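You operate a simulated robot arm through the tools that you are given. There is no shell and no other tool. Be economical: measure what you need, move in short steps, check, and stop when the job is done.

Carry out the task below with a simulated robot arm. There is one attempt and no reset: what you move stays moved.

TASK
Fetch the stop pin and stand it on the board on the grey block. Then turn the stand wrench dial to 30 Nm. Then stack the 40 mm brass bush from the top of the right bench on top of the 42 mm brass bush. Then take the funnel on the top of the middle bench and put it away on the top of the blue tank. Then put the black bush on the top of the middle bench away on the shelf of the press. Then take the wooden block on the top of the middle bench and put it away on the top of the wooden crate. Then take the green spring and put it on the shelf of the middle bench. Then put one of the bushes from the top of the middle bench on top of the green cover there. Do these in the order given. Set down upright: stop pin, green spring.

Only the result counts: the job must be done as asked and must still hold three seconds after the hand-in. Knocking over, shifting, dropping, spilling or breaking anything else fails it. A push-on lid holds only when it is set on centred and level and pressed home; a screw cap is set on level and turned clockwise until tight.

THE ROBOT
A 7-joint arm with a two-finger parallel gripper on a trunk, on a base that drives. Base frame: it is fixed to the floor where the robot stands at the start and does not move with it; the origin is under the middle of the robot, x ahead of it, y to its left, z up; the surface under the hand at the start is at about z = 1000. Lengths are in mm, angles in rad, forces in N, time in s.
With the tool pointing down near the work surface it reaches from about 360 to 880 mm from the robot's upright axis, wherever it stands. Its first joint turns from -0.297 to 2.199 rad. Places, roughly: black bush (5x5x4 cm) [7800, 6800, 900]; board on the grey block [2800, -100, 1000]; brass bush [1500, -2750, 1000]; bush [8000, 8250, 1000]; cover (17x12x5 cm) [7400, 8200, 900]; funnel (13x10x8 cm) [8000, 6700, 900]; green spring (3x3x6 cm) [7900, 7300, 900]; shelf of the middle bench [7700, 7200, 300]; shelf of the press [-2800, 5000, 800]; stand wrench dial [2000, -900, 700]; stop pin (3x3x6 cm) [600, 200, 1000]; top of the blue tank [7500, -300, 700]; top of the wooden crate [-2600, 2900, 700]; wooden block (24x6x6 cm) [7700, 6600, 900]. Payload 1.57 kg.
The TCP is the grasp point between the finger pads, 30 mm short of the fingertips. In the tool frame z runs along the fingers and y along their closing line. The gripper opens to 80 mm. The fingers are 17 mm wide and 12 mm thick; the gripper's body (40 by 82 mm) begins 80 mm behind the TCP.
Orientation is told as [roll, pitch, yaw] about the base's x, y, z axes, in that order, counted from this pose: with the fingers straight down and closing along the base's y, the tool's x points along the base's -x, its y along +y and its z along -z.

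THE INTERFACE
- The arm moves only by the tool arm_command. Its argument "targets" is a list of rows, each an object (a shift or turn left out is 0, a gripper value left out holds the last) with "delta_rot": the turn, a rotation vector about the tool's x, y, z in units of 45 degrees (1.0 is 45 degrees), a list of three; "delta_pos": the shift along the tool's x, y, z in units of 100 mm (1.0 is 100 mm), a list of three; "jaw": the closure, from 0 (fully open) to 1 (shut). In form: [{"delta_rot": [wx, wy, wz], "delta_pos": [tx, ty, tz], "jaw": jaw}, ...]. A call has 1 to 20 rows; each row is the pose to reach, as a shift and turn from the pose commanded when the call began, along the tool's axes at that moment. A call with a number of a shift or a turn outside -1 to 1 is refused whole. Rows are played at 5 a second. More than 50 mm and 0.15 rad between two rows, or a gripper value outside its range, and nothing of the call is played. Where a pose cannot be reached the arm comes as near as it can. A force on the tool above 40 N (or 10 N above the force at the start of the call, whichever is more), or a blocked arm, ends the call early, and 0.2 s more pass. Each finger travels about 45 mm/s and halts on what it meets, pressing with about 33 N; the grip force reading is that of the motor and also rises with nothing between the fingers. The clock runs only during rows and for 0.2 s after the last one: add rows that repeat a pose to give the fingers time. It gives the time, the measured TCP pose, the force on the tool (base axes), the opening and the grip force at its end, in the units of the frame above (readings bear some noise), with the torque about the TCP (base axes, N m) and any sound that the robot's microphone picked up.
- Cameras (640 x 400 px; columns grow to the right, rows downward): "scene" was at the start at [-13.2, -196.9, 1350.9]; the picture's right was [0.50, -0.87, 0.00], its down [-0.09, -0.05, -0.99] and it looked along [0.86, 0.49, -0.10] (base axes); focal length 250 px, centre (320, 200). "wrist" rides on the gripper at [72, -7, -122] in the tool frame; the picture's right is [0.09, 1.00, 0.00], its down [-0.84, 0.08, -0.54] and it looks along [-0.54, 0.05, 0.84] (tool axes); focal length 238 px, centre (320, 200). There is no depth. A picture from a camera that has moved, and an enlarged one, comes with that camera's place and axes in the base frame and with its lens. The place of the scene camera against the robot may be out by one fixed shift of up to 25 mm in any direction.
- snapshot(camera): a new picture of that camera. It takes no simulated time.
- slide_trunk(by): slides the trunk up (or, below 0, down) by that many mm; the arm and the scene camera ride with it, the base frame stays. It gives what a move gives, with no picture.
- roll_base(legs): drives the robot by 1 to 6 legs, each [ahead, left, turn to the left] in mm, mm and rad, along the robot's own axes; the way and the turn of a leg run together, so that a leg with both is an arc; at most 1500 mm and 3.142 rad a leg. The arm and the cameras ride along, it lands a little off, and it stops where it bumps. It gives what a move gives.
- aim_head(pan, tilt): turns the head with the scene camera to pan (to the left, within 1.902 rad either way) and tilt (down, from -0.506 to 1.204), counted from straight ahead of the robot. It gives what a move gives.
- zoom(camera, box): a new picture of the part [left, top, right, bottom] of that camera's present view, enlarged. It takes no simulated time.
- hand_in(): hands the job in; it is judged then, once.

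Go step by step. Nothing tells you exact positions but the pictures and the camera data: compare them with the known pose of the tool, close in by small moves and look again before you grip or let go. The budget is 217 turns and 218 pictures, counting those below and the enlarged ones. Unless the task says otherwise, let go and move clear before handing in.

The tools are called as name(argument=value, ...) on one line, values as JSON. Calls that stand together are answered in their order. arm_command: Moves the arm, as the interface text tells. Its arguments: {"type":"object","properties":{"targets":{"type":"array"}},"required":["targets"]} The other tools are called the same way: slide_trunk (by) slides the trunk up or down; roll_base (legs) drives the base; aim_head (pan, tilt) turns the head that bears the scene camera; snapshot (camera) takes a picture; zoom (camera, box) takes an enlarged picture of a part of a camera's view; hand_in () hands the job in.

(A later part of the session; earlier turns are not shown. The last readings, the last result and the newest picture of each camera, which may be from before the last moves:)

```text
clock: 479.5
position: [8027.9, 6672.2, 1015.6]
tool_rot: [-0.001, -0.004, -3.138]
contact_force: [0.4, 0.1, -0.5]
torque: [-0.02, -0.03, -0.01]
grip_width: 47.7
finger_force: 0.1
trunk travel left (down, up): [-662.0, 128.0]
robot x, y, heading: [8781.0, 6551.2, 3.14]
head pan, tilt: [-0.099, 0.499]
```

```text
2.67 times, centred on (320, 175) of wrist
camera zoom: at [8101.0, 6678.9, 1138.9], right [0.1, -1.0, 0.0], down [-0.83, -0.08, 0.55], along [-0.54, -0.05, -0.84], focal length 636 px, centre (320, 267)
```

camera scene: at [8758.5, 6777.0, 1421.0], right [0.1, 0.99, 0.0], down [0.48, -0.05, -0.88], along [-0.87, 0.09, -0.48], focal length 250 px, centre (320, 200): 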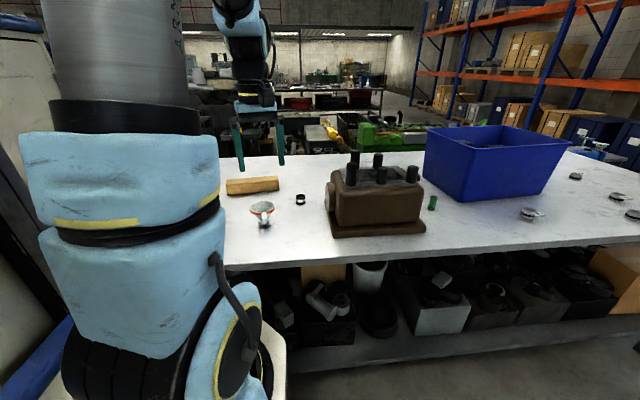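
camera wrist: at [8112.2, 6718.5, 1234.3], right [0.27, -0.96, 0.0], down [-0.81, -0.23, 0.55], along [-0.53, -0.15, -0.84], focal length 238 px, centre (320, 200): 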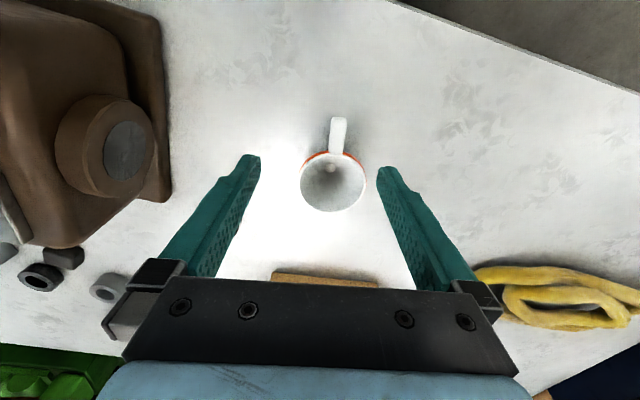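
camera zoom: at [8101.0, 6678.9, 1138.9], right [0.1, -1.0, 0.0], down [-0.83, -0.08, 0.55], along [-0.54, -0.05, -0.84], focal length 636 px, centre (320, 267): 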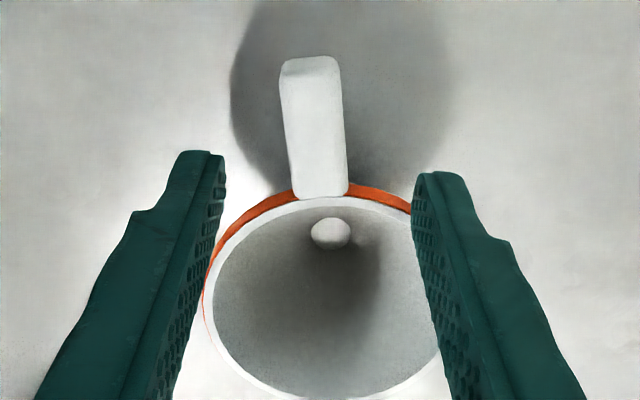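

Centre on the handle (+6 mm outward), lower and grip.

arm_command(targets=[{"delta_pos": [0.06, -0.03, 0.25]}, {"delta_pos": [0.06, -0.03, 0.53]}, {"delta_pos": [0.06, -0.03, 0.53], "jaw": 1}, {"delta_pos": [0.06, -0.03, 0.53], "jaw": 1}, {"delta_pos": [0.06, -0.03, 0.53], "jaw": 1}, {"delta_pos": [0.06, -0.03, 0.53], "jaw": 1}])

snapshot(camera="wrist")

```text
clock: 480.9
position: [8034.2, 6674.4, 964.8]
tool_rot: [-0.001, -0.006, -3.138]
contact_force: [0.1, -0.1, -0.3]
torque: [0.04, -0.05, -0.01]
grip_width: 17.2
finger_force: 32.0
trunk travel left (down, up): [-662.0, 128.0]
robot x, y, heading: [8781.0, 6547.1, 3.14]
head pan, tilt: [-0.099, 0.499]
```

```text
88 pictures are left
camera wrist: at [8108.0, 6681.2, 1086.5], right [0.1, -1.0, 0.0], down [-0.83, -0.08, 0.55], along [-0.54, -0.05, -0.84], focal length 238 px, centre (320, 200)
```

wrist: 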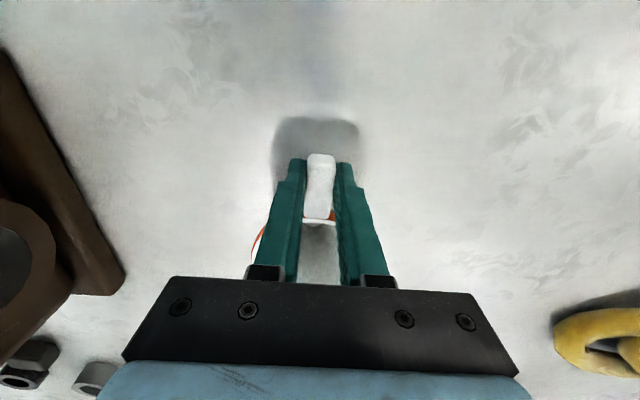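

arm_command(targets=[{"delta_pos": [0, 0, -0.1]}, {"delta_pos": [0, 0, -0.4]}, {"delta_pos": [0, 0, -0.8]}, {"delta_pos": [0, 0, -1.0]}])

slide_trunk(by=115)

snapshot(camera="wrist")

snapshot(camera="scene")

```text
clock: 481.9
position: [8034.6, 6676.0, 1065.1]
tool_rot: [0.001, -0.005, -3.136]
contact_force: [-0.4, -0.4, -0.2]
torque: [-0.06, -0.09, 0.01]
grip_width: 17.2
finger_force: 32.7
trunk travel left (down, up): [-662.0, 128.0]
robot x, y, heading: [8781.0, 6550.9, 3.139]
head pan, tilt: [-0.099, 0.499]
```

```text
clock: 483.3
position: [8033.4, 6674.3, 1178.2]
tool_rot: [-0.002, -0.006, -3.139]
contact_force: [0.3, 0.6, -1.4]
torque: [0.03, -0.06, 0.01]
grip_width: 17.1
finger_force: 32.4
trunk travel left (down, up): [-777.0, 13.0]
robot x, y, heading: [8780.6, 6547.9, 3.139]
head pan, tilt: [-0.099, 0.499]
```

```text
87 pictures are left
camera wrist: at [8108.1, 6681.6, 1301.0], right [0.1, -1.0, 0.0], down [-0.83, -0.08, 0.55], along [-0.54, -0.05, -0.84], focal length 238 px, centre (320, 200)
```

wrist: 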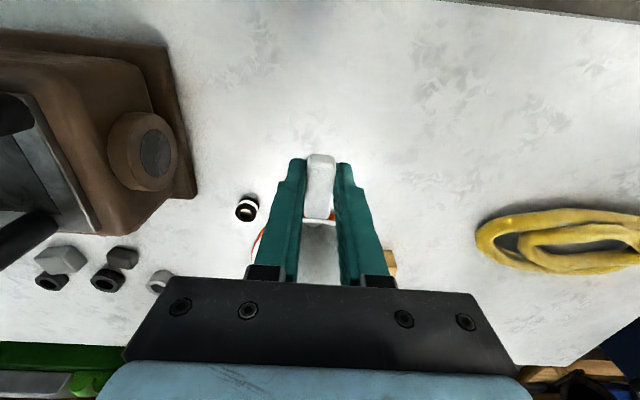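

```text
86 pictures are left
camera scene: at [8758.5, 6777.1, 1416.0], right [0.1, 0.99, 0.0], down [0.48, -0.05, -0.88], along [-0.87, 0.09, -0.48], focal length 250 px, centre (320, 200)
```

scene: 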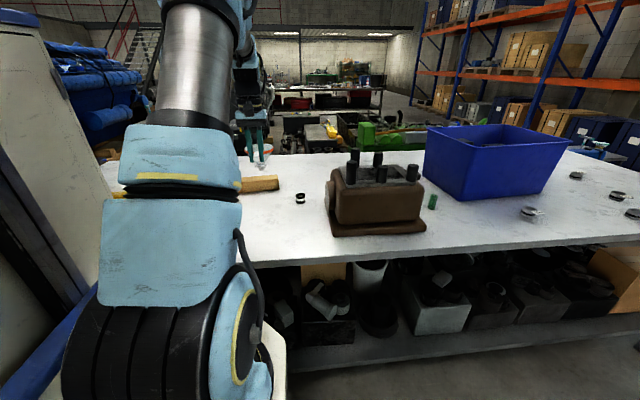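

Holding the funnel. Retract a bit, back away, turn south and drive toward the blue tank's north side.

arm_command(targets=[{"delta_pos": [0.4, 0, 0]}, {"delta_pos": [0.8, 0, -0.1]}, {"delta_pos": [1.0, 0, -0.2]}])

roll_base(legs=[[-250, 0, 0], [0, 0, 1.571], [1500, 0, 0], [1500, 0, 0], [1500, 0, 0], [700, 0, 0]])

aim_head(pan=-0.3, tilt=0.5)

snapshot(camera="scene")

```text
clock: 484.1
position: [8135.4, 6673.8, 1196.5]
tool_rot: [-0.001, -0.005, -3.138]
contact_force: [0.0, -0.2, -0.9]
torque: [0.03, -0.13, 0.01]
grip_width: 17.1
finger_force: 32.5
trunk travel left (down, up): [-777.0, 13.0]
robot x, y, heading: [8782.9, 6552.2, 3.134]
head pan, tilt: [-0.099, 0.499]
```

```text
clock: 514.4
position: [8962.9, 684.5, 1197.2]
tool_rot: [0.0, -0.007, -1.539]
contact_force: [-0.1, -0.6, -1.4]
torque: [0.06, 0.01, 0.0]
grip_width: 17.2
finger_force: 32.6
trunk travel left (down, up): [-777.0, 13.0]
robot x, y, heading: [9070.9, 1338.3, -1.546]
head pan, tilt: [-0.099, 0.499]
```

```text
clock: 515.1
position: [8963.8, 682.7, 1197.4]
tool_rot: [-0.002, -0.005, -1.538]
contact_force: [-0.3, -0.6, -1.4]
torque: [0.1, -0.04, -0.01]
grip_width: 17.2
finger_force: 32.3
trunk travel left (down, up): [-777.0, 13.0]
robot x, y, heading: [9068.8, 1332.0, -1.545]
head pan, tilt: [-0.3, 0.499]
```

```text
85 pictures are left
camera scene: at [8798.5, 1307.8, 1416.0], right [-0.96, 0.27, 0.0], down [0.13, 0.46, -0.88], along [-0.24, -0.85, -0.48], focal length 250 px, centre (320, 200)
```

scene: 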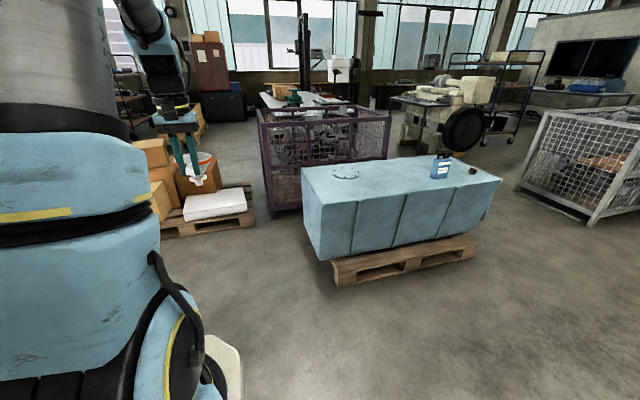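

The tank top spans about x 7050–8400, y 100…−630; middle is free. Move to its north side.

roll_base(legs=[[0, 0, -0.025], [0, -1210, 0], [680, 0, 0]])

snapshot(camera="wrist")

aim_head(pan=0, tilt=0.9)

snapshot(camera="scene")

```text
clock: 524.9
position: [7729.6, 7.7, 1197.1]
tool_rot: [-0.002, -0.005, -1.564]
contact_force: [0.6, 0.9, -0.3]
torque: [0.07, 0.02, -0.05]
grip_width: 17.2
finger_force: 31.8
trunk travel left (down, up): [-777.0, 13.0]
robot x, y, heading: [7850.4, 658.6, -1.577]
head pan, tilt: [-0.3, 0.499]
```

```text
84 pictures are left
camera wrist: at [7723.1, 79.8, 1319.8], right [1.0, 0.1, 0.0], down [0.08, -0.83, 0.55], along [0.05, -0.54, -0.84], focal length 238 px, centre (320, 200)
```

wrist: 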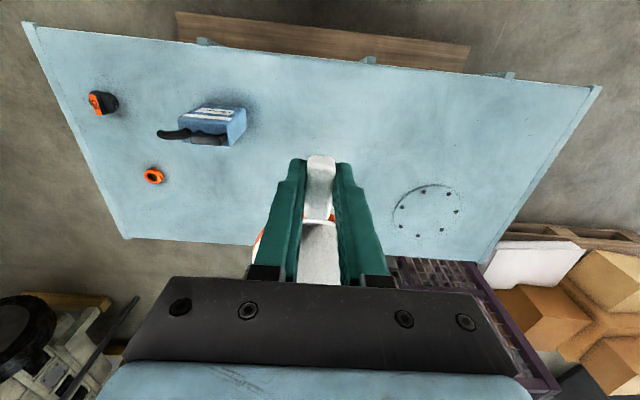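

```text
clock: 525.8
position: [7728.4, 6.6, 1197.2]
tool_rot: [-0.001, -0.006, -1.564]
contact_force: [0.1, 0.1, -1.4]
torque: [0.07, -0.01, -0.01]
grip_width: 17.5
finger_force: 32.0
trunk travel left (down, up): [-777.0, 13.0]
robot x, y, heading: [7851.3, 652.8, -1.571]
head pan, tilt: [0.0, 0.901]
```

```text
83 pictures are left
camera scene: at [7608.2, 646.1, 1382.2], right [-1.0, 0.0, 0.0], down [0.0, 0.78, -0.62], along [0.0, -0.62, -0.78], focal length 250 px, centre (320, 200)
```

scene: 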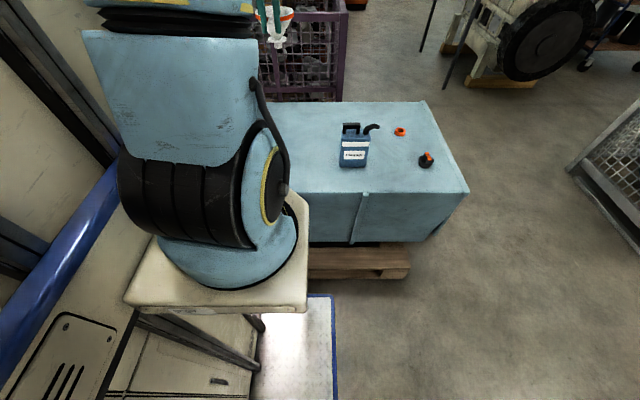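

Good spot: the tank top under the funnel is free. Move 80 mm further in and lower the trunk.

arm_command(targets=[{"delta_pos": [-0.4, 0, 0]}, {"delta_pos": [-0.8, 0, 0]}])

slide_trunk(by=-300)

snapshot(camera="wrist")

snapshot(camera="scene")

```text
clock: 526.4
position: [7730.5, -71.0, 1196.3]
tool_rot: [-0.002, -0.005, -1.567]
contact_force: [0.2, 1.1, 0.3]
torque: [0.03, 0.01, -0.02]
grip_width: 17.4
finger_force: 32.5
trunk travel left (down, up): [-777.0, 13.0]
robot x, y, heading: [7854.1, 654.0, -1.569]
head pan, tilt: [0.0, 0.901]
```

```text
clock: 529.4
position: [7730.1, -71.6, 896.6]
tool_rot: [-0.002, -0.006, -1.565]
contact_force: [0.3, -0.5, 0.0]
torque: [0.07, -0.02, 0.01]
grip_width: 17.3
finger_force: 32.6
trunk travel left (down, up): [-477.0, 313.0]
robot x, y, heading: [7851.0, 655.8, -1.573]
head pan, tilt: [0.0, 0.901]
```

```text
82 pictures are left
camera wrist: at [7724.2, 0.7, 1019.2], right [1.0, 0.1, 0.0], down [0.08, -0.83, 0.55], along [0.05, -0.54, -0.84], focal length 238 px, centre (320, 200)
```

wrist: 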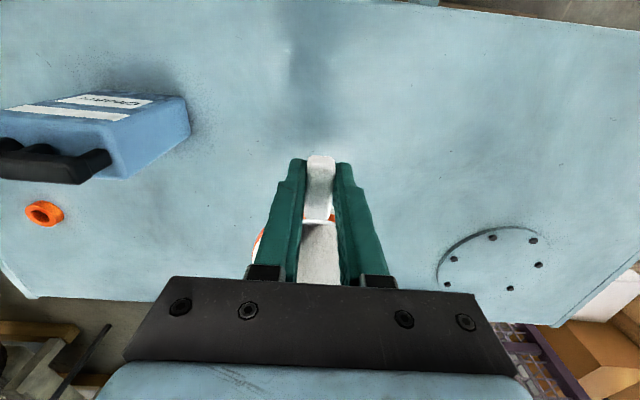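

```text
81 pictures are left
camera scene: at [7608.3, 646.2, 1082.2], right [-1.0, 0.0, 0.0], down [0.0, 0.78, -0.62], along [0.0, -0.62, -0.78], focal length 250 px, centre (320, 200)
```

scene: 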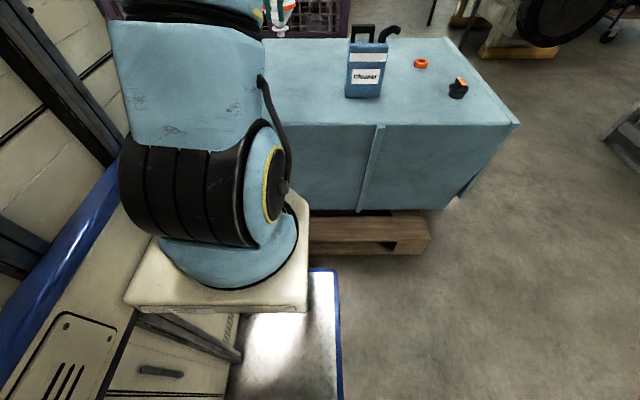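

Tank top is at z≈660, so set-down is near TCP z≈750. Lower, slowly at the end.

slide_trunk(by=-110)

arm_command(targets=[{"delta_pos": [0, 0, 0.04]}, {"delta_pos": [0, 0, 0.08]}, {"delta_pos": [0, 0, 0.12]}, {"delta_pos": [0, 0, 0.16]}, {"delta_pos": [0, 0, 0.2]}, {"delta_pos": [0, 0, 0.24]}])

snapshot(camera="scene")

```text
clock: 530.8
position: [7729.9, -72.6, 787.6]
tool_rot: [-0.004, -0.006, -1.564]
contact_force: [0.0, -0.1, -0.9]
torque: [0.07, 0.01, 0.02]
grip_width: 17.1
finger_force: 32.5
trunk travel left (down, up): [-367.0, 423.0]
robot x, y, heading: [7851.1, 651.6, -1.569]
head pan, tilt: [0.0, 0.901]
```

```text
clock: 532.2
position: [7730.0, -72.1, 761.5]
tool_rot: [-0.003, -0.006, -1.563]
contact_force: [0.0, -1.0, -0.5]
torque: [0.07, 0.0, -0.01]
grip_width: 17.3
finger_force: 32.2
trunk travel left (down, up): [-367.0, 423.0]
robot x, y, heading: [7852.2, 653.8, -1.573]
head pan, tilt: [0.0, 0.901]
```

```text
80 pictures are left
camera scene: at [7608.3, 646.2, 972.1], right [-1.0, 0.0, 0.0], down [0.0, 0.78, -0.62], along [0.0, -0.62, -0.78], focal length 250 px, centre (320, 200)
```

scene: 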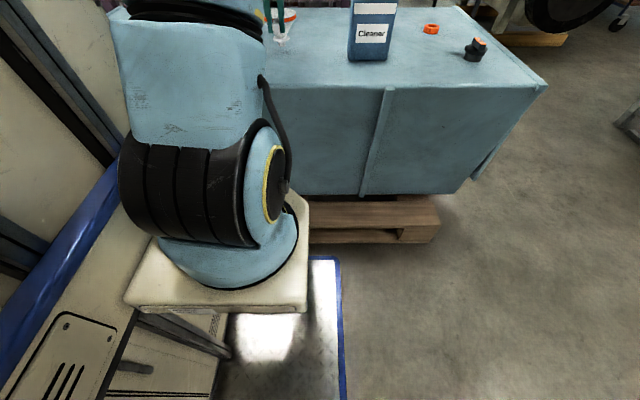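

Continue slowly to contact.

arm_command(targets=[{"delta_pos": [0, 0, 0.02]}, {"delta_pos": [0, 0, 0.04]}, {"delta_pos": [0, 0, 0.06]}, {"delta_pos": [0, 0, 0.08]}, {"delta_pos": [0, 0, 0.1]}, {"delta_pos": [0, 0, 0.12]}, {"delta_pos": [0, 0, 0.14]}, {"delta_pos": [0, 0, 0.16]}, {"delta_pos": [0, 0, 0.18]}, {"delta_pos": [0, 0, 0.2]}])

```text
clock: 534.4
position: [7730.1, -71.8, 744.9]
tool_rot: [-0.001, -0.009, -1.565]
contact_force: [-1.0, 4.0, 14.7]
torque: [-0.83, 0.03, -0.04]
grip_width: 17.2
finger_force: 32.5
trunk travel left (down, up): [-367.0, 423.0]
robot x, y, heading: [7849.4, 654.0, -1.568]
head pan, tilt: [0.0, 0.901]
```

Contact felt. Ease off ~2.5 mm and open.

arm_command(targets=[{"delta_pos": [0, 0, -0.02]}, {"delta_pos": [0, 0, -0.025]}, {"delta_pos": [0, 0, -0.025], "jaw": 0.7}, {"delta_pos": [0, 0, -0.025], "jaw": 0.5}, {"delta_pos": [0, 0, -0.025], "jaw": 0.4}, {"delta_pos": [0, 0, -0.025], "jaw": 0.4}])

snapshot(camera="wrist")

```text
clock: 535.8
position: [7731.4, -72.4, 744.4]
tool_rot: [0.0, -0.006, -1.565]
contact_force: [-0.3, -0.4, -0.3]
torque: [0.0, 0.0, 0.04]
grip_width: 48.1
finger_force: 0.1
trunk travel left (down, up): [-367.0, 423.0]
robot x, y, heading: [7852.2, 653.1, -1.573]
head pan, tilt: [0.0, 0.901]
```

```text
79 pictures are left
camera wrist: at [7724.7, 0.5, 867.7], right [1.0, 0.1, 0.0], down [0.08, -0.83, 0.55], along [0.05, -0.54, -0.84], focal length 238 px, centre (320, 200)
```

wrist: 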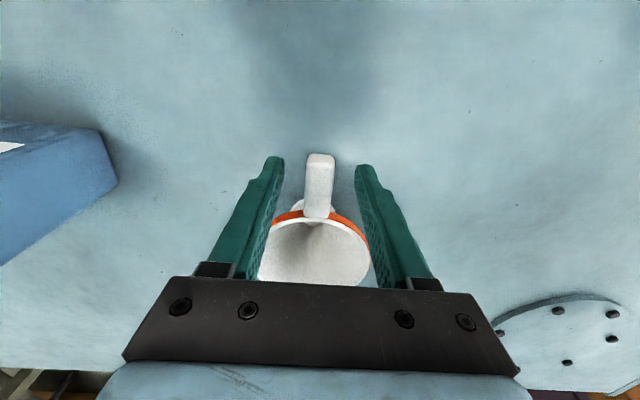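

Funnel stands. Raise straight up with the trunk and head back to the bench for the black bush.

slide_trunk(by=410)

zoom(camera="wrist", box=[220, 120, 420, 280])

arm_command(targets=[{"delta_pos": [0.4, 0, 0]}, {"delta_pos": [0.8, 0, 0]}, {"delta_pos": [1.0, 0, 0]}])

roll_base(legs=[[-650, 0, 0], [0, 1160, 0], [0, 0, -1.571], [0, 0, 0]])

```text
refused: 410 is not a number from -400 to 400
```

```text
2.50 times, centred on (320, 200) of wrist
camera zoom: at [7724.7, 0.5, 867.7], right [1.0, 0.1, 0.0], down [0.08, -0.83, 0.55], along [0.05, -0.54, -0.84], focal length 596 px, centre (320, 200)
```

zoom: 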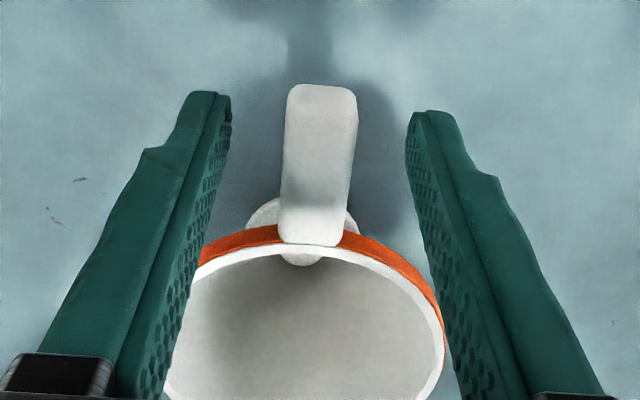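

```text
clock: 536.6
position: [7730.2, 26.9, 744.7]
tool_rot: [-0.003, -0.005, -1.565]
contact_force: [-1.0, 0.5, -0.4]
torque: [-0.03, 0.02, 0.01]
grip_width: 48.1
finger_force: 0.1
trunk travel left (down, up): [-367.0, 423.0]
robot x, y, heading: [7853.1, 657.1, -1.571]
head pan, tilt: [0.0, 0.901]
```

```text
clock: 549.9
position: [8371.2, 1455.9, 745.3]
tool_rot: [-0.001, -0.007, 3.123]
contact_force: [0.5, 0.3, 0.1]
torque: [0.03, -0.04, -0.02]
grip_width: 48.0
finger_force: 0.1
trunk travel left (down, up): [-367.0, 423.0]
robot x, y, heading: [8994.9, 1319.9, 3.113]
head pan, tilt: [0.0, 0.901]
```

The raise was refused (limit 400), but the fingers slid back along the handle freely with no contact. Raise now and drive to the bench.

slide_trunk(by=400)

aim_head(pan=0.6, tilt=0.4)

roll_base(legs=[[0, -1500, 0.028], [0, -1500, 0], [0, -1500, 0], [0, -700, 0]])

```text
clock: 553.8
position: [8372.2, 1455.1, 1144.6]
tool_rot: [-0.001, -0.004, 3.123]
contact_force: [1.3, 0.2, 0.3]
torque: [0.03, 0.04, -0.02]
grip_width: 47.9
finger_force: 0.2
trunk travel left (down, up): [-767.0, 23.0]
robot x, y, heading: [8993.1, 1318.4, 3.117]
head pan, tilt: [0.0, 0.901]
```

```text
clock: 554.8
position: [8372.6, 1454.6, 1144.3]
tool_rot: [-0.001, -0.006, 3.123]
contact_force: [-0.5, 0.8, -0.5]
torque: [0.02, 0.04, 0.0]
grip_width: 48.2
finger_force: 0.0
trunk travel left (down, up): [-767.0, 23.0]
robot x, y, heading: [8995.7, 1316.3, 3.112]
head pan, tilt: [0.6, 0.4]
```

```text
clock: 579.8
position: [8290.9, 6646.6, 1144.0]
tool_rot: [0.0, -0.006, -3.113]
contact_force: [0.5, -0.1, 0.1]
torque: [0.03, -0.04, 0.0]
grip_width: 48.0
finger_force: 0.1
trunk travel left (down, up): [-767.0, 23.0]
robot x, y, heading: [8921.7, 6536.7, -3.124]
head pan, tilt: [0.6, 0.4]
```

roll_base(legs=[[0, -100, -0.018], [370, 0, 0]])

slide_trunk(by=-120)

snapshot(camera="wrist")

```text
clock: 582.9
position: [7928.0, 6757.7, 1145.7]
tool_rot: [0.0, -0.005, -3.13]
contact_force: [0.3, -0.1, 0.5]
torque: [-0.02, 0.02, 0.01]
grip_width: 48.2
finger_force: 0.0
trunk travel left (down, up): [-767.0, 23.0]
robot x, y, heading: [8561.2, 6641.5, -3.138]
head pan, tilt: [0.6, 0.4]
stopped in leg 2: the robot was blocked; the commanded pose is now the measured one
```

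```text
clock: 584.4
position: [7928.1, 6757.1, 1023.4]
tool_rot: [-0.001, -0.003, -3.132]
contact_force: [0.7, -1.2, 0.3]
torque: [0.01, 0.0, -0.02]
grip_width: 47.7
finger_force: 0.0
trunk travel left (down, up): [-647.0, 143.0]
robot x, y, heading: [8554.1, 6637.4, -3.142]
head pan, tilt: [0.6, 0.4]
```

```text
77 pictures are left
camera wrist: at [8001.7, 6764.2, 1147.4], right [0.1, -0.99, 0.0], down [-0.83, -0.09, 0.55], along [-0.54, -0.05, -0.84], focal length 238 px, centre (320, 200)
```

wrist: 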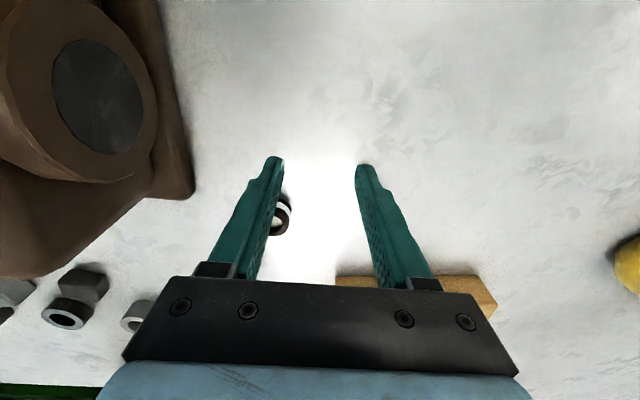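

Black bush at about (7818, 6797). Move over it.

arm_command(targets=[{"delta_pos": [-0.45, -0.2, 0], "jaw": 0}, {"delta_pos": [-0.9, -0.4, 0], "jaw": 0}, {"delta_pos": [-1.0, -0.42, 0.2], "jaw": 0}])

snapshot(camera="wrist")

```text
clock: 585.2
position: [7828.4, 6798.5, 1002.8]
tool_rot: [-0.002, -0.005, -3.13]
contact_force: [-0.2, 0.5, 0.6]
torque: [0.04, 0.04, 0.01]
grip_width: 79.9
finger_force: 0.0
trunk travel left (down, up): [-647.0, 143.0]
robot x, y, heading: [8557.3, 6642.7, -3.141]
head pan, tilt: [0.6, 0.4]
```

```text
76 pictures are left
camera wrist: at [7901.4, 6806.0, 1125.7], right [0.1, -0.99, 0.0], down [-0.83, -0.09, 0.55], along [-0.54, -0.05, -0.84], focal length 238 px, centre (320, 200)
```

wrist: 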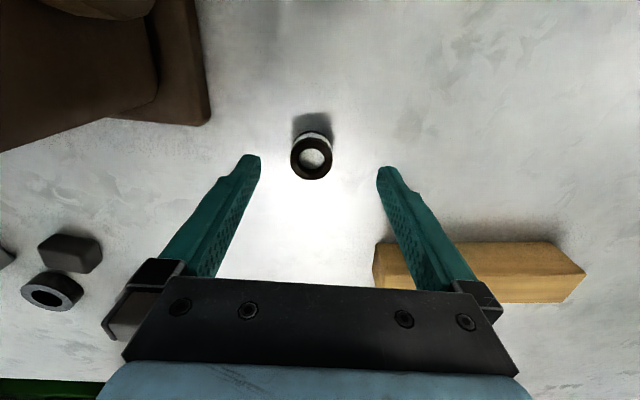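

arm_command(targets=[{"delta_pos": [-0.17, -0.07, 0.3]}, {"delta_pos": [-0.17, -0.07, 0.65]}])

zoom(camera="wrist", box=[220, 110, 420, 250])

```text
clock: 585.8
position: [7810.5, 6802.8, 940.8]
tool_rot: [-0.002, -0.004, -3.131]
contact_force: [-0.4, 0.4, 0.2]
torque: [0.02, 0.05, 0.01]
grip_width: 80.0
finger_force: 0.0
trunk travel left (down, up): [-647.0, 143.0]
robot x, y, heading: [8554.3, 6640.2, -3.139]
head pan, tilt: [0.6, 0.4]
```

```text
2.86 times, centred on (320, 180) of wrist
camera zoom: at [7883.0, 6811.6, 1062.3], right [0.1, -0.99, 0.0], down [-0.83, -0.09, 0.55], along [-0.54, -0.05, -0.84], focal length 681 px, centre (320, 257)
```

zoom: 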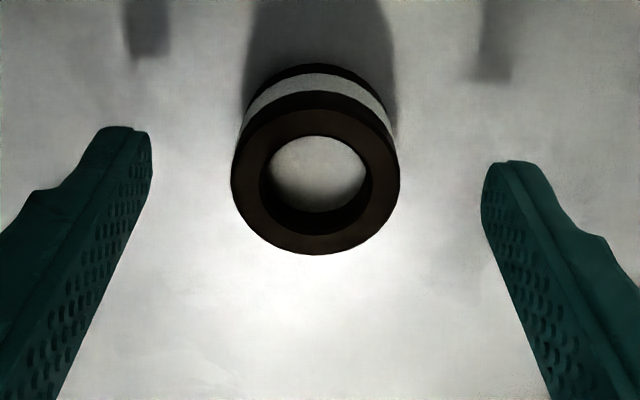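

Centred. Lower until the tips touch the bench, then back off and grip.

arm_command(targets=[{"delta_pos": [0, -0.03, 0.15]}, {"delta_pos": [0, -0.03, 0.24]}, {"delta_pos": [0, -0.03, 0.27]}, {"delta_pos": [0, -0.03, 0.3]}, {"delta_pos": [0, -0.03, 0.32]}])

arm_command(targets=[{"delta_pos": [0, 0, 0], "jaw": 0.5}, {"delta_pos": [0, 0, 0], "jaw": 1}, {"delta_pos": [0, 0, 0], "jaw": 1}, {"delta_pos": [0, 0, 0], "jaw": 1}, {"delta_pos": [0, 0, 0], "jaw": 1}, {"delta_pos": [0, 0, 0], "jaw": 1}])

```text
clock: 587.0
position: [7809.9, 6808.5, 909.3]
tool_rot: [-0.001, -0.005, -3.132]
contact_force: [5.4, 0.1, 13.7]
torque: [-0.6, -0.26, 0.16]
grip_width: 79.9
finger_force: 0.1
trunk travel left (down, up): [-647.0, 143.0]
robot x, y, heading: [8554.1, 6637.1, -3.138]
head pan, tilt: [0.6, 0.4]
```

```text
clock: 588.4
position: [7810.0, 6806.9, 908.9]
tool_rot: [-0.002, -0.009, -3.133]
contact_force: [-2.4, -7.2, 28.1]
torque: [-0.76, -0.11, -0.15]
grip_width: 41.1
finger_force: 33.4
trunk travel left (down, up): [-647.0, 143.0]
robot x, y, heading: [8555.7, 6639.2, -3.137]
head pan, tilt: [0.6, 0.4]
```

Gripped (41 mm). Lift.

arm_command(targets=[{"delta_pos": [0, 0, -0.1]}, {"delta_pos": [0, 0, -0.4]}, {"delta_pos": [0.1, 0, -0.8]}, {"delta_pos": [0.4, 0, -1.0]}])

slide_trunk(by=130)

snapshot(camera="wrist")

aim_head(pan=0, tilt=0.2)

snapshot(camera="scene")

```text
clock: 589.4
position: [7851.7, 6808.4, 1005.8]
tool_rot: [0.002, -0.005, -3.13]
contact_force: [-0.5, 1.0, -2.4]
torque: [-0.03, -0.03, -0.03]
grip_width: 41.1
finger_force: 32.9
trunk travel left (down, up): [-647.0, 143.0]
robot x, y, heading: [8555.3, 6641.7, -3.135]
head pan, tilt: [0.6, 0.4]
```

```text
clock: 591.0
position: [7850.8, 6807.5, 1136.9]
tool_rot: [-0.002, -0.005, -3.131]
contact_force: [0.6, -0.2, -2.7]
torque: [-0.02, -0.01, 0.01]
grip_width: 40.9
finger_force: 32.8
trunk travel left (down, up): [-777.0, 13.0]
robot x, y, heading: [8554.3, 6641.3, -3.137]
head pan, tilt: [0.6, 0.4]
```

```text
74 pictures are left
camera wrist: at [7924.5, 6815.5, 1258.9], right [0.1, -0.99, 0.0], down [-0.83, -0.09, 0.55], along [-0.54, -0.05, -0.84], focal length 238 px, centre (320, 200)
```

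wrist: 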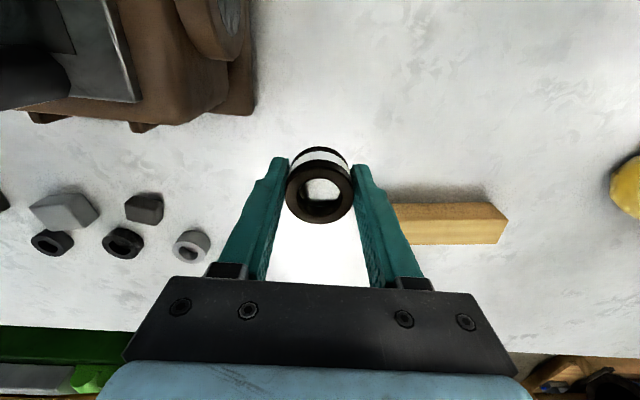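

```text
clock: 592.0
position: [7851.7, 6808.0, 1136.4]
tool_rot: [-0.002, -0.005, -3.131]
contact_force: [-0.2, -0.5, -2.1]
torque: [-0.02, -0.02, 0.0]
grip_width: 41.1
finger_force: 33.1
trunk travel left (down, up): [-777.0, 13.0]
robot x, y, heading: [8556.6, 6636.1, -3.137]
head pan, tilt: [0.0, 0.201]
```

```text
73 pictures are left
camera scene: at [8528.8, 6856.8, 1443.6], right [0.0, 1.0, 0.0], down [0.2, 0.0, -0.98], along [-0.98, 0.0, -0.2], focal length 250 px, centre (320, 200)
```

scene: 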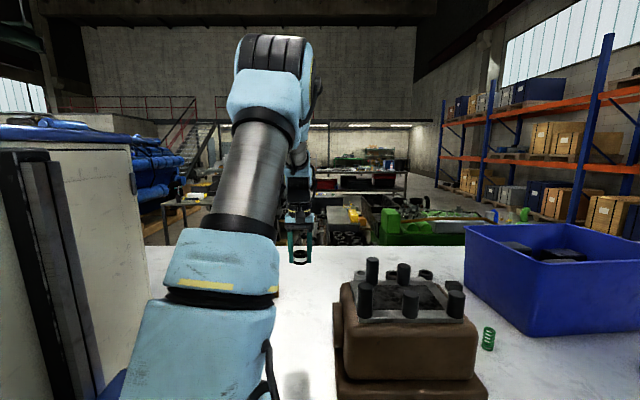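

Holding the black bush. Now the long drive west: back away, strafe south to y≈1000, then west.

arm_command(targets=[{"delta_pos": [0.4, 0, 0]}, {"delta_pos": [0.8, 0, -0.1]}, {"delta_pos": [1.0, 0, -0.2]}])

roll_base(legs=[[-400, 0, 0], [0, 1400, 0], [0, 1400, 0], [0, 1400, 0], [0, 1400, 0]])

```text
clock: 592.8
position: [7952.0, 6809.2, 1156.0]
tool_rot: [-0.003, -0.006, -3.132]
contact_force: [0.0, -0.3, -2.6]
torque: [-0.01, -0.06, 0.01]
grip_width: 41.1
finger_force: 33.5
trunk travel left (down, up): [-777.0, 13.0]
robot x, y, heading: [8553.6, 6638.1, -3.138]
head pan, tilt: [0.0, 0.201]
```

```text
clock: 621.9
position: [8351.0, 1173.6, 1156.0]
tool_rot: [-0.003, -0.007, 3.125]
contact_force: [-0.4, 0.0, -2.2]
torque: [0.01, 0.02, -0.03]
grip_width: 40.8
finger_force: 32.6
trunk travel left (down, up): [-777.0, 13.0]
robot x, y, heading: [8949.2, 983.4, 3.119]
head pan, tilt: [0.0, 0.201]
```

roll_base(legs=[[1500, 0, 0.022], [1500, 0, 0], [1500, 0, 0]])

aim_head(pan=-0.3, tilt=0.3)

snapshot(camera="scene")

```text
clock: 643.5
position: [3822.5, 1294.5, 1157.5]
tool_rot: [-0.002, -0.006, 3.115]
contact_force: [0.2, 0.5, -1.5]
torque: [0.02, -0.05, -0.02]
grip_width: 41.1
finger_force: 33.1
trunk travel left (down, up): [-777.0, 13.0]
robot x, y, heading: [4416.7, 1100.9, 3.105]
head pan, tilt: [0.0, 0.201]
```

```text
clock: 644.3
position: [3821.2, 1294.1, 1157.4]
tool_rot: [-0.002, -0.003, 3.116]
contact_force: [0.5, 0.6, -2.3]
torque: [0.0, -0.03, 0.01]
grip_width: 40.8
finger_force: 32.4
trunk travel left (down, up): [-777.0, 13.0]
robot x, y, heading: [4423.0, 1098.9, 3.107]
head pan, tilt: [-0.3, 0.3]
```

```text
72 pictures are left
camera scene: at [4404.9, 1347.7, 1434.4], right [0.33, 0.95, 0.0], down [0.28, -0.1, -0.96], along [-0.9, 0.31, -0.3], focal length 250 px, centre (320, 200)
```

scene: 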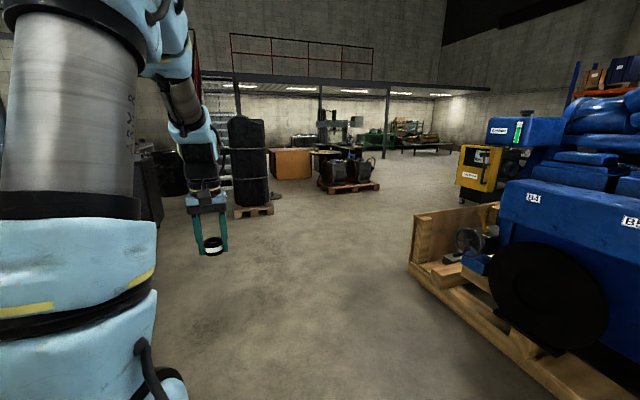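

I can make out the wooden crate (brown box) and the press behind. Zoom for the route.

zoom(camera="scene", box=[220, 80, 460, 230])

```text
2.67 times, centred on (340, 155) of scene
camera zoom: at [4404.9, 1347.7, 1434.4], right [0.33, 0.95, 0.0], down [0.28, -0.1, -0.96], along [-0.9, 0.31, -0.3], focal length 666 px, centre (267, 320)
```

zoom: 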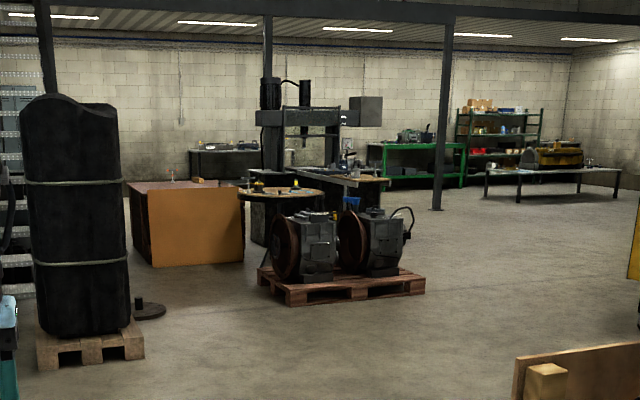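

Route: west to x≈1600, then north-west around the machine pallet. Drive and look again.

roll_base(legs=[[1400, 0, 0.034], [1400, 0, 0], [0, -1300, 0]])

aim_head(pan=-0.25, tilt=0.35)

snapshot(camera="scene")

```text
clock: 663.9
position: [1004.1, 2543.5, 1156.9]
tool_rot: [-0.002, -0.006, -3.122]
contact_force: [-0.6, -0.4, -2.0]
torque: [0.0, -0.04, 0.0]
grip_width: 40.4
finger_force: 33.4
trunk travel left (down, up): [-777.0, 13.0]
robot x, y, heading: [1609.0, 2377.7, -3.124]
head pan, tilt: [-0.3, 0.3]
```

```text
clock: 664.5
position: [1004.9, 2542.6, 1156.3]
tool_rot: [-0.003, -0.006, -3.12]
contact_force: [-0.3, -0.4, -2.4]
torque: [0.03, 0.0, 0.01]
grip_width: 40.4
finger_force: 33.3
trunk travel left (down, up): [-777.0, 13.0]
robot x, y, heading: [1613.0, 2383.2, -3.126]
head pan, tilt: [-0.25, 0.351]
```

```text
70 pictures are left
camera scene: at [1583.0, 2619.4, 1429.7], right [0.23, 0.97, 0.0], down [0.33, -0.08, -0.94], along [-0.91, 0.22, -0.34], focal length 250 px, centre (320, 200)
```

scene: 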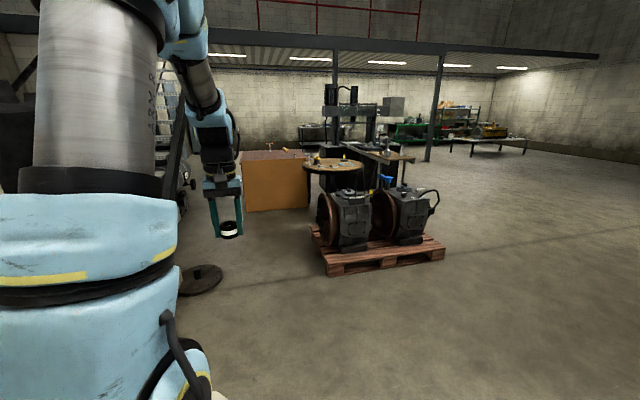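

zoom(camera="scene", box=[230, 80, 450, 280])

```text
2.00 times, centred on (340, 180) of scene
camera zoom: at [1583.0, 2619.4, 1429.7], right [0.23, 0.97, 0.0], down [0.33, -0.08, -0.94], along [-0.91, 0.22, -0.34], focal length 499 px, centre (280, 240)
```

zoom: 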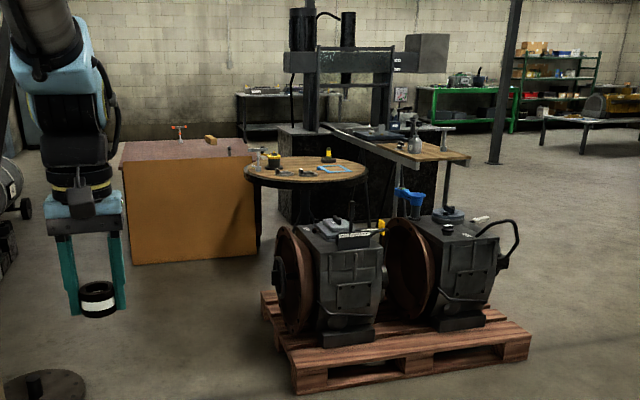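

The press is behind the machine pallet; I'll go around the pallet's north side. Advance, then strafe north.

roll_base(legs=[[1150, 0, -0.016], [0, -1300, 0]])

aim_head(pan=-0.9, tilt=0.4)

snapshot(camera="scene")

```text
clock: 676.5
position: [-123.0, 3859.8, 1157.0]
tool_rot: [-0.003, -0.005, 3.14]
contact_force: [0.2, -0.1, -2.6]
torque: [-0.02, -0.03, 0.03]
grip_width: 40.7
finger_force: 32.9
trunk travel left (down, up): [-777.0, 13.0]
robot x, y, heading: [479.0, 3685.6, 3.13]
head pan, tilt: [-0.25, 0.351]
```

```text
clock: 677.6
position: [-123.4, 3859.3, 1156.1]
tool_rot: [-0.003, -0.007, 3.139]
contact_force: [-0.4, 0.9, -3.2]
torque: [-0.01, 0.01, -0.02]
grip_width: 40.6
finger_force: 32.7
trunk travel left (down, up): [-777.0, 13.0]
robot x, y, heading: [482.0, 3681.2, 3.131]
head pan, tilt: [-0.901, 0.4]
```

```text
68 pictures are left
camera scene: at [490.0, 3972.6, 1425.1], right [0.79, 0.61, 0.0], down [0.24, -0.31, -0.92], along [-0.57, 0.73, -0.39], focal length 250 px, centre (320, 200)
```

scene: 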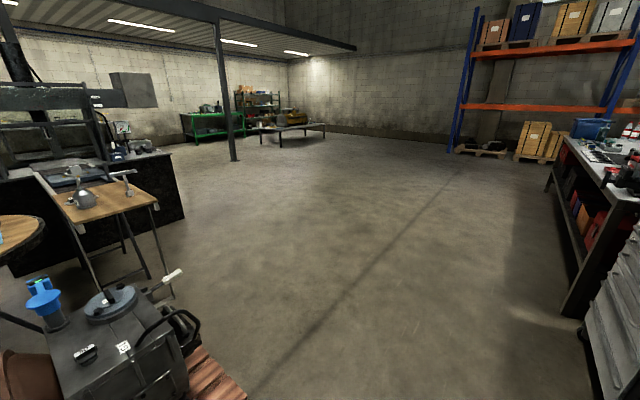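

zoom(camera="scene", box=[0, 60, 220, 260])

roll_base(legs=[[0, -1450, 0], [1100, 0, 0]])

aim_head(pan=0.0, tilt=0.4)

snapshot(camera="scene")

```text
2.00 times, centred on (110, 160) of scene
camera zoom: at [490.0, 3972.6, 1425.1], right [0.79, 0.61, 0.0], down [0.24, -0.31, -0.92], along [-0.57, 0.73, -0.39], focal length 499 px, centre (740, 280)
```

zoom: 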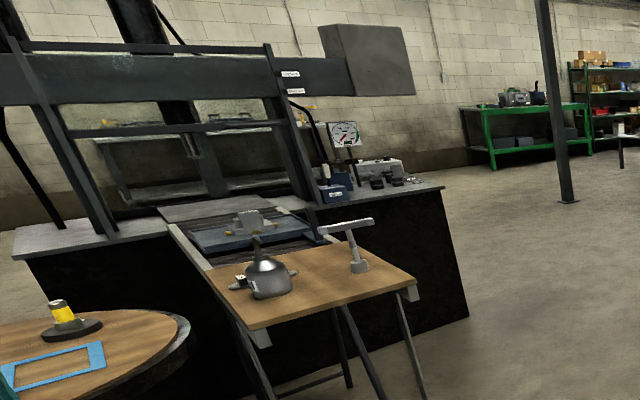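

```text
clock: 689.9
position: [-1186.2, 5322.6, 1155.8]
tool_rot: [-0.002, -0.006, 3.142]
contact_force: [0.4, -0.1, -3.0]
torque: [0.02, -0.02, -0.01]
grip_width: 40.5
finger_force: 32.8
trunk travel left (down, up): [-777.0, 13.0]
robot x, y, heading: [-578.8, 5145.9, 3.135]
head pan, tilt: [-0.901, 0.4]
```

```text
clock: 691.1
position: [-1185.8, 5323.7, 1156.1]
tool_rot: [-0.001, -0.007, 3.141]
contact_force: [-0.1, 1.2, -1.6]
torque: [-0.02, -0.04, -0.01]
grip_width: 40.5
finger_force: 33.5
trunk travel left (down, up): [-777.0, 13.0]
robot x, y, heading: [-585.8, 5148.0, 3.133]
head pan, tilt: [0.0, 0.4]
```

```text
66 pictures are left
camera scene: at [-608.4, 5364.2, 1425.1], right [0.01, 1.0, 0.0], down [0.39, 0.0, -0.92], along [-0.92, 0.01, -0.39], focal length 250 px, centre (320, 200)
```

scene: 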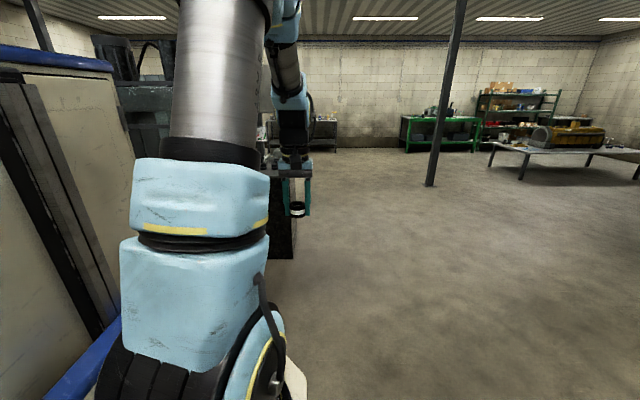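

The press's dark bed/shelf has its north-east corner near (−2570, 5135). Advance toward it and look with both cameras.

roll_base(legs=[[0, 100, 0.008], [1250, 0, 0]])

snapshot(camera="wrist")

aim_head(pan=0.1, tilt=0.7)

snapshot(camera="scene")

```text
clock: 698.3
position: [-2467.0, 5196.1, 1156.1]
tool_rot: [-0.001, -0.003, -3.118]
contact_force: [-0.1, 0.3, -2.8]
torque: [-0.01, 0.0, 0.03]
grip_width: 40.7
finger_force: 33.1
trunk travel left (down, up): [-777.0, 13.0]
robot x, y, heading: [-1860.6, 5033.9, -3.126]
head pan, tilt: [0.0, 0.4]
```

```text
65 pictures are left
camera wrist: at [-2393.8, 5204.5, 1278.8], right [0.12, -0.99, 0.0], down [-0.83, -0.1, 0.55], along [-0.54, -0.06, -0.84], focal length 238 px, centre (320, 200)
```

wrist: 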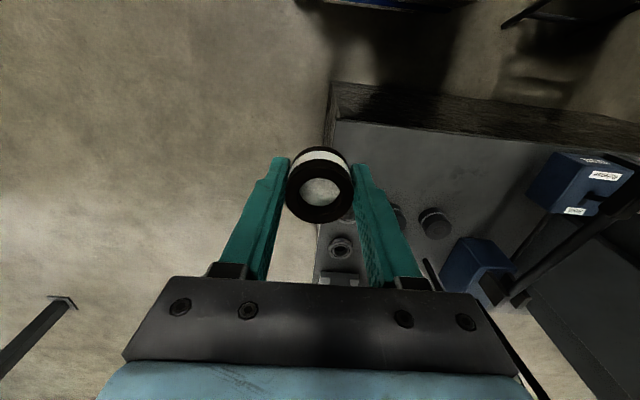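

```text
clock: 699.1
position: [-2466.6, 5196.3, 1156.7]
tool_rot: [-0.002, -0.006, -3.116]
contact_force: [-0.5, 0.9, -2.2]
torque: [-0.03, -0.03, -0.02]
grip_width: 40.6
finger_force: 33.4
trunk travel left (down, up): [-777.0, 13.0]
robot x, y, heading: [-1861.6, 5032.3, -3.125]
head pan, tilt: [0.099, 0.7]
```

```text
64 pictures are left
camera scene: at [-1882.3, 5243.6, 1398.3], right [-0.12, 0.99, 0.0], down [0.64, 0.07, -0.77], along [-0.76, -0.09, -0.64], focal length 250 px, centre (320, 200)
```

scene: 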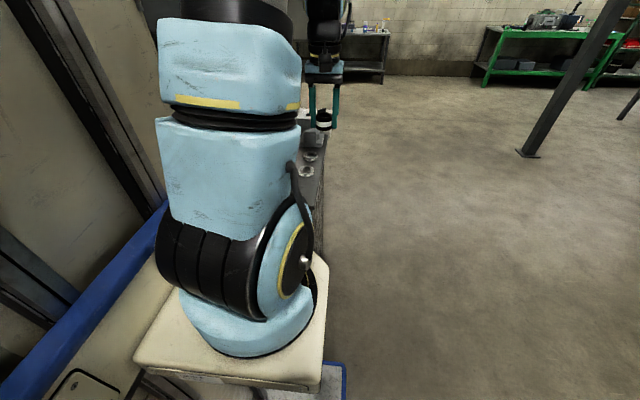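

The press bed's near corner area around (−2595, 4955) is free. Shift the base a bit and bring the bush over it.

roll_base(legs=[[120, 100, -0.015]])

arm_command(targets=[{"delta_pos": [0, 0.45, 0]}, {"delta_pos": [0, 0.9, 0]}, {"delta_pos": [0, 1.0, 0]}])

slide_trunk(by=-200)

snapshot(camera="wrist")

```text
clock: 700.6
position: [-2570.2, 5113.1, 1157.3]
tool_rot: [-0.004, 0.003, 3.142]
contact_force: [0.1, 1.3, -2.3]
torque: [0.0, -0.01, 0.01]
grip_width: 40.6
finger_force: 33.9
trunk travel left (down, up): [-777.0, 13.0]
robot x, y, heading: [-1976.1, 4940.6, -3.133]
head pan, tilt: [0.099, 0.7]
stopped in leg 1: the robot was blocked; the commanded pose is now the measured one
```

```text
clock: 701.4
position: [-2569.8, 5014.0, 1155.1]
tool_rot: [-0.002, 0.002, 3.142]
contact_force: [0.3, -1.8, -2.5]
torque: [0.03, 0.02, 0.02]
grip_width: 40.3
finger_force: 33.2
trunk travel left (down, up): [-777.0, 13.0]
robot x, y, heading: [-1975.2, 4937.2, -3.144]
head pan, tilt: [0.099, 0.7]
```

```text
clock: 703.5
position: [-2573.7, 5012.4, 956.3]
tool_rot: [-0.003, 0.002, -3.141]
contact_force: [-0.4, 0.7, -2.5]
torque: [0.02, -0.02, -0.04]
grip_width: 40.4
finger_force: 32.9
trunk travel left (down, up): [-577.0, 213.0]
robot x, y, heading: [-1975.5, 4938.7, -3.138]
head pan, tilt: [0.099, 0.7]
```

```text
63 pictures are left
camera wrist: at [-2501.0, 5019.3, 1077.8], right [0.09, -1.0, 0.0], down [-0.84, -0.08, 0.54], along [-0.54, -0.05, -0.84], focal length 238 px, centre (320, 200)
```

wrist: 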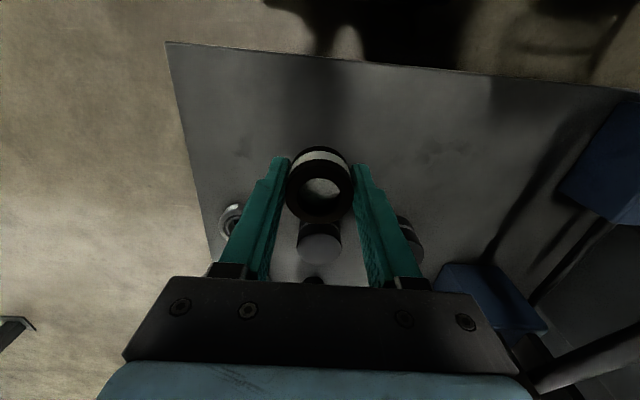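

The spot below is free. Table z≈815: lower the trunk, then slowly to contact.

slide_trunk(by=-85)

arm_command(targets=[{"delta_pos": [0, 0, 0.03]}, {"delta_pos": [0, 0, 0.06]}, {"delta_pos": [0, 0, 0.09]}, {"delta_pos": [0, 0, 0.12]}, {"delta_pos": [0, 0, 0.15]}, {"delta_pos": [0, 0, 0.18]}, {"delta_pos": [0, 0, 0.21]}, {"delta_pos": [0, 0, 0.24]}, {"delta_pos": [0, 0, 0.27]}, {"delta_pos": [0, 0, 0.3]}])

zoom(camera="wrist", box=[220, 80, 420, 240])

```text
clock: 704.8
position: [-2573.3, 5012.9, 869.7]
tool_rot: [-0.003, 0.004, -3.142]
contact_force: [-0.4, -0.7, -1.7]
torque: [0.02, 0.0, 0.01]
grip_width: 40.3
finger_force: 32.8
trunk travel left (down, up): [-492.0, 298.0]
robot x, y, heading: [-1973.2, 4937.7, -3.138]
head pan, tilt: [0.099, 0.7]
```

```text
clock: 706.6
position: [-2574.0, 5013.7, 850.2]
tool_rot: [-0.005, 0.001, -3.139]
contact_force: [10.9, 2.6, 25.3]
torque: [-0.58, -0.43, 0.25]
grip_width: 40.5
finger_force: 33.0
trunk travel left (down, up): [-492.0, 298.0]
robot x, y, heading: [-1973.4, 4936.7, -3.138]
head pan, tilt: [0.099, 0.7]
stopped in row 9: the force on the tool passed its limit at 46 N (the readings are from after the stop); the commanded pose is now the measured one
```

```text
2.50 times, centred on (320, 160) of wrist
camera zoom: at [-2500.1, 5019.3, 972.9], right [0.09, -1.0, 0.0], down [-0.84, -0.08, 0.54], along [-0.54, -0.05, -0.84], focal length 596 px, centre (320, 300)
```

zoom: 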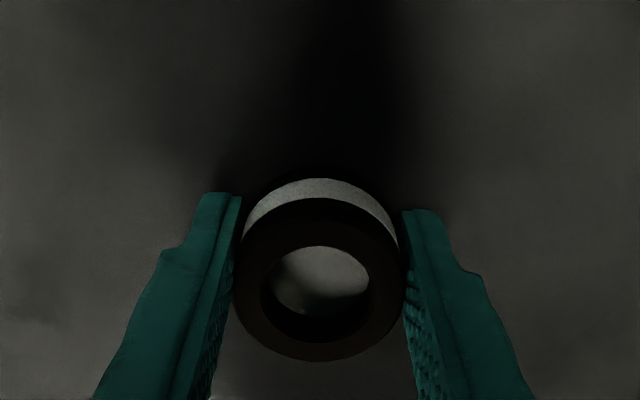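

Contact at TCP z≈850. Ease off 2 mm and release, then lift straight up.

arm_command(targets=[{"delta_pos": [0, 0, -0.015]}, {"delta_pos": [0, 0, -0.015]}, {"delta_pos": [0, 0, -0.015], "jaw": 0.45}, {"delta_pos": [0, 0, -0.015], "jaw": 0.3}, {"delta_pos": [0, 0, -0.015], "jaw": 0.1}, {"delta_pos": [0, 0, -0.015], "jaw": 0.0}, {"delta_pos": [0, 0, -0.015], "jaw": 0.0}])

slide_trunk(by=285)

snapshot(camera="wrist")

```text
clock: 708.2
position: [-2574.1, 5013.2, 850.3]
tool_rot: [-0.002, -0.003, 3.142]
contact_force: [-1.7, 8.8, 8.6]
torque: [-0.16, 0.01, -0.03]
grip_width: 72.3
finger_force: 0.1
trunk travel left (down, up): [-492.0, 298.0]
robot x, y, heading: [-1971.6, 4939.0, -3.135]
head pan, tilt: [0.099, 0.7]
```

```text
clock: 711.1
position: [-2568.2, 5013.1, 1133.5]
tool_rot: [-0.003, 0.005, -3.141]
contact_force: [-0.5, -0.5, 0.4]
torque: [-0.02, 0.0, 0.02]
grip_width: 80.2
finger_force: 0.1
trunk travel left (down, up): [-777.0, 13.0]
robot x, y, heading: [-1971.0, 4936.4, -3.135]
head pan, tilt: [0.099, 0.7]
```

```text
61 pictures are left
camera wrist: at [-2496.9, 5019.8, 1257.6], right [0.09, -1.0, 0.0], down [-0.84, -0.08, 0.54], along [-0.54, -0.05, -0.84], focal length 238 px, centre (320, 200)
```

wrist: 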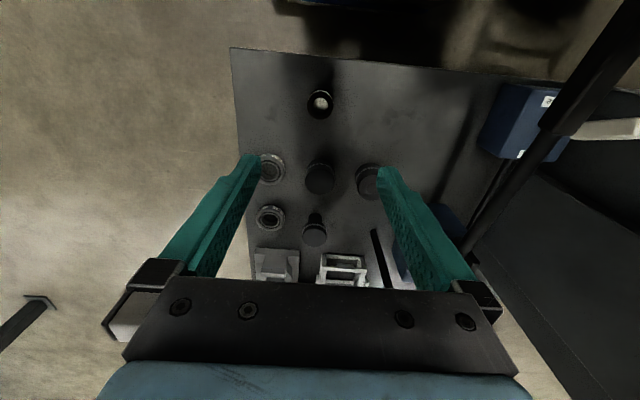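

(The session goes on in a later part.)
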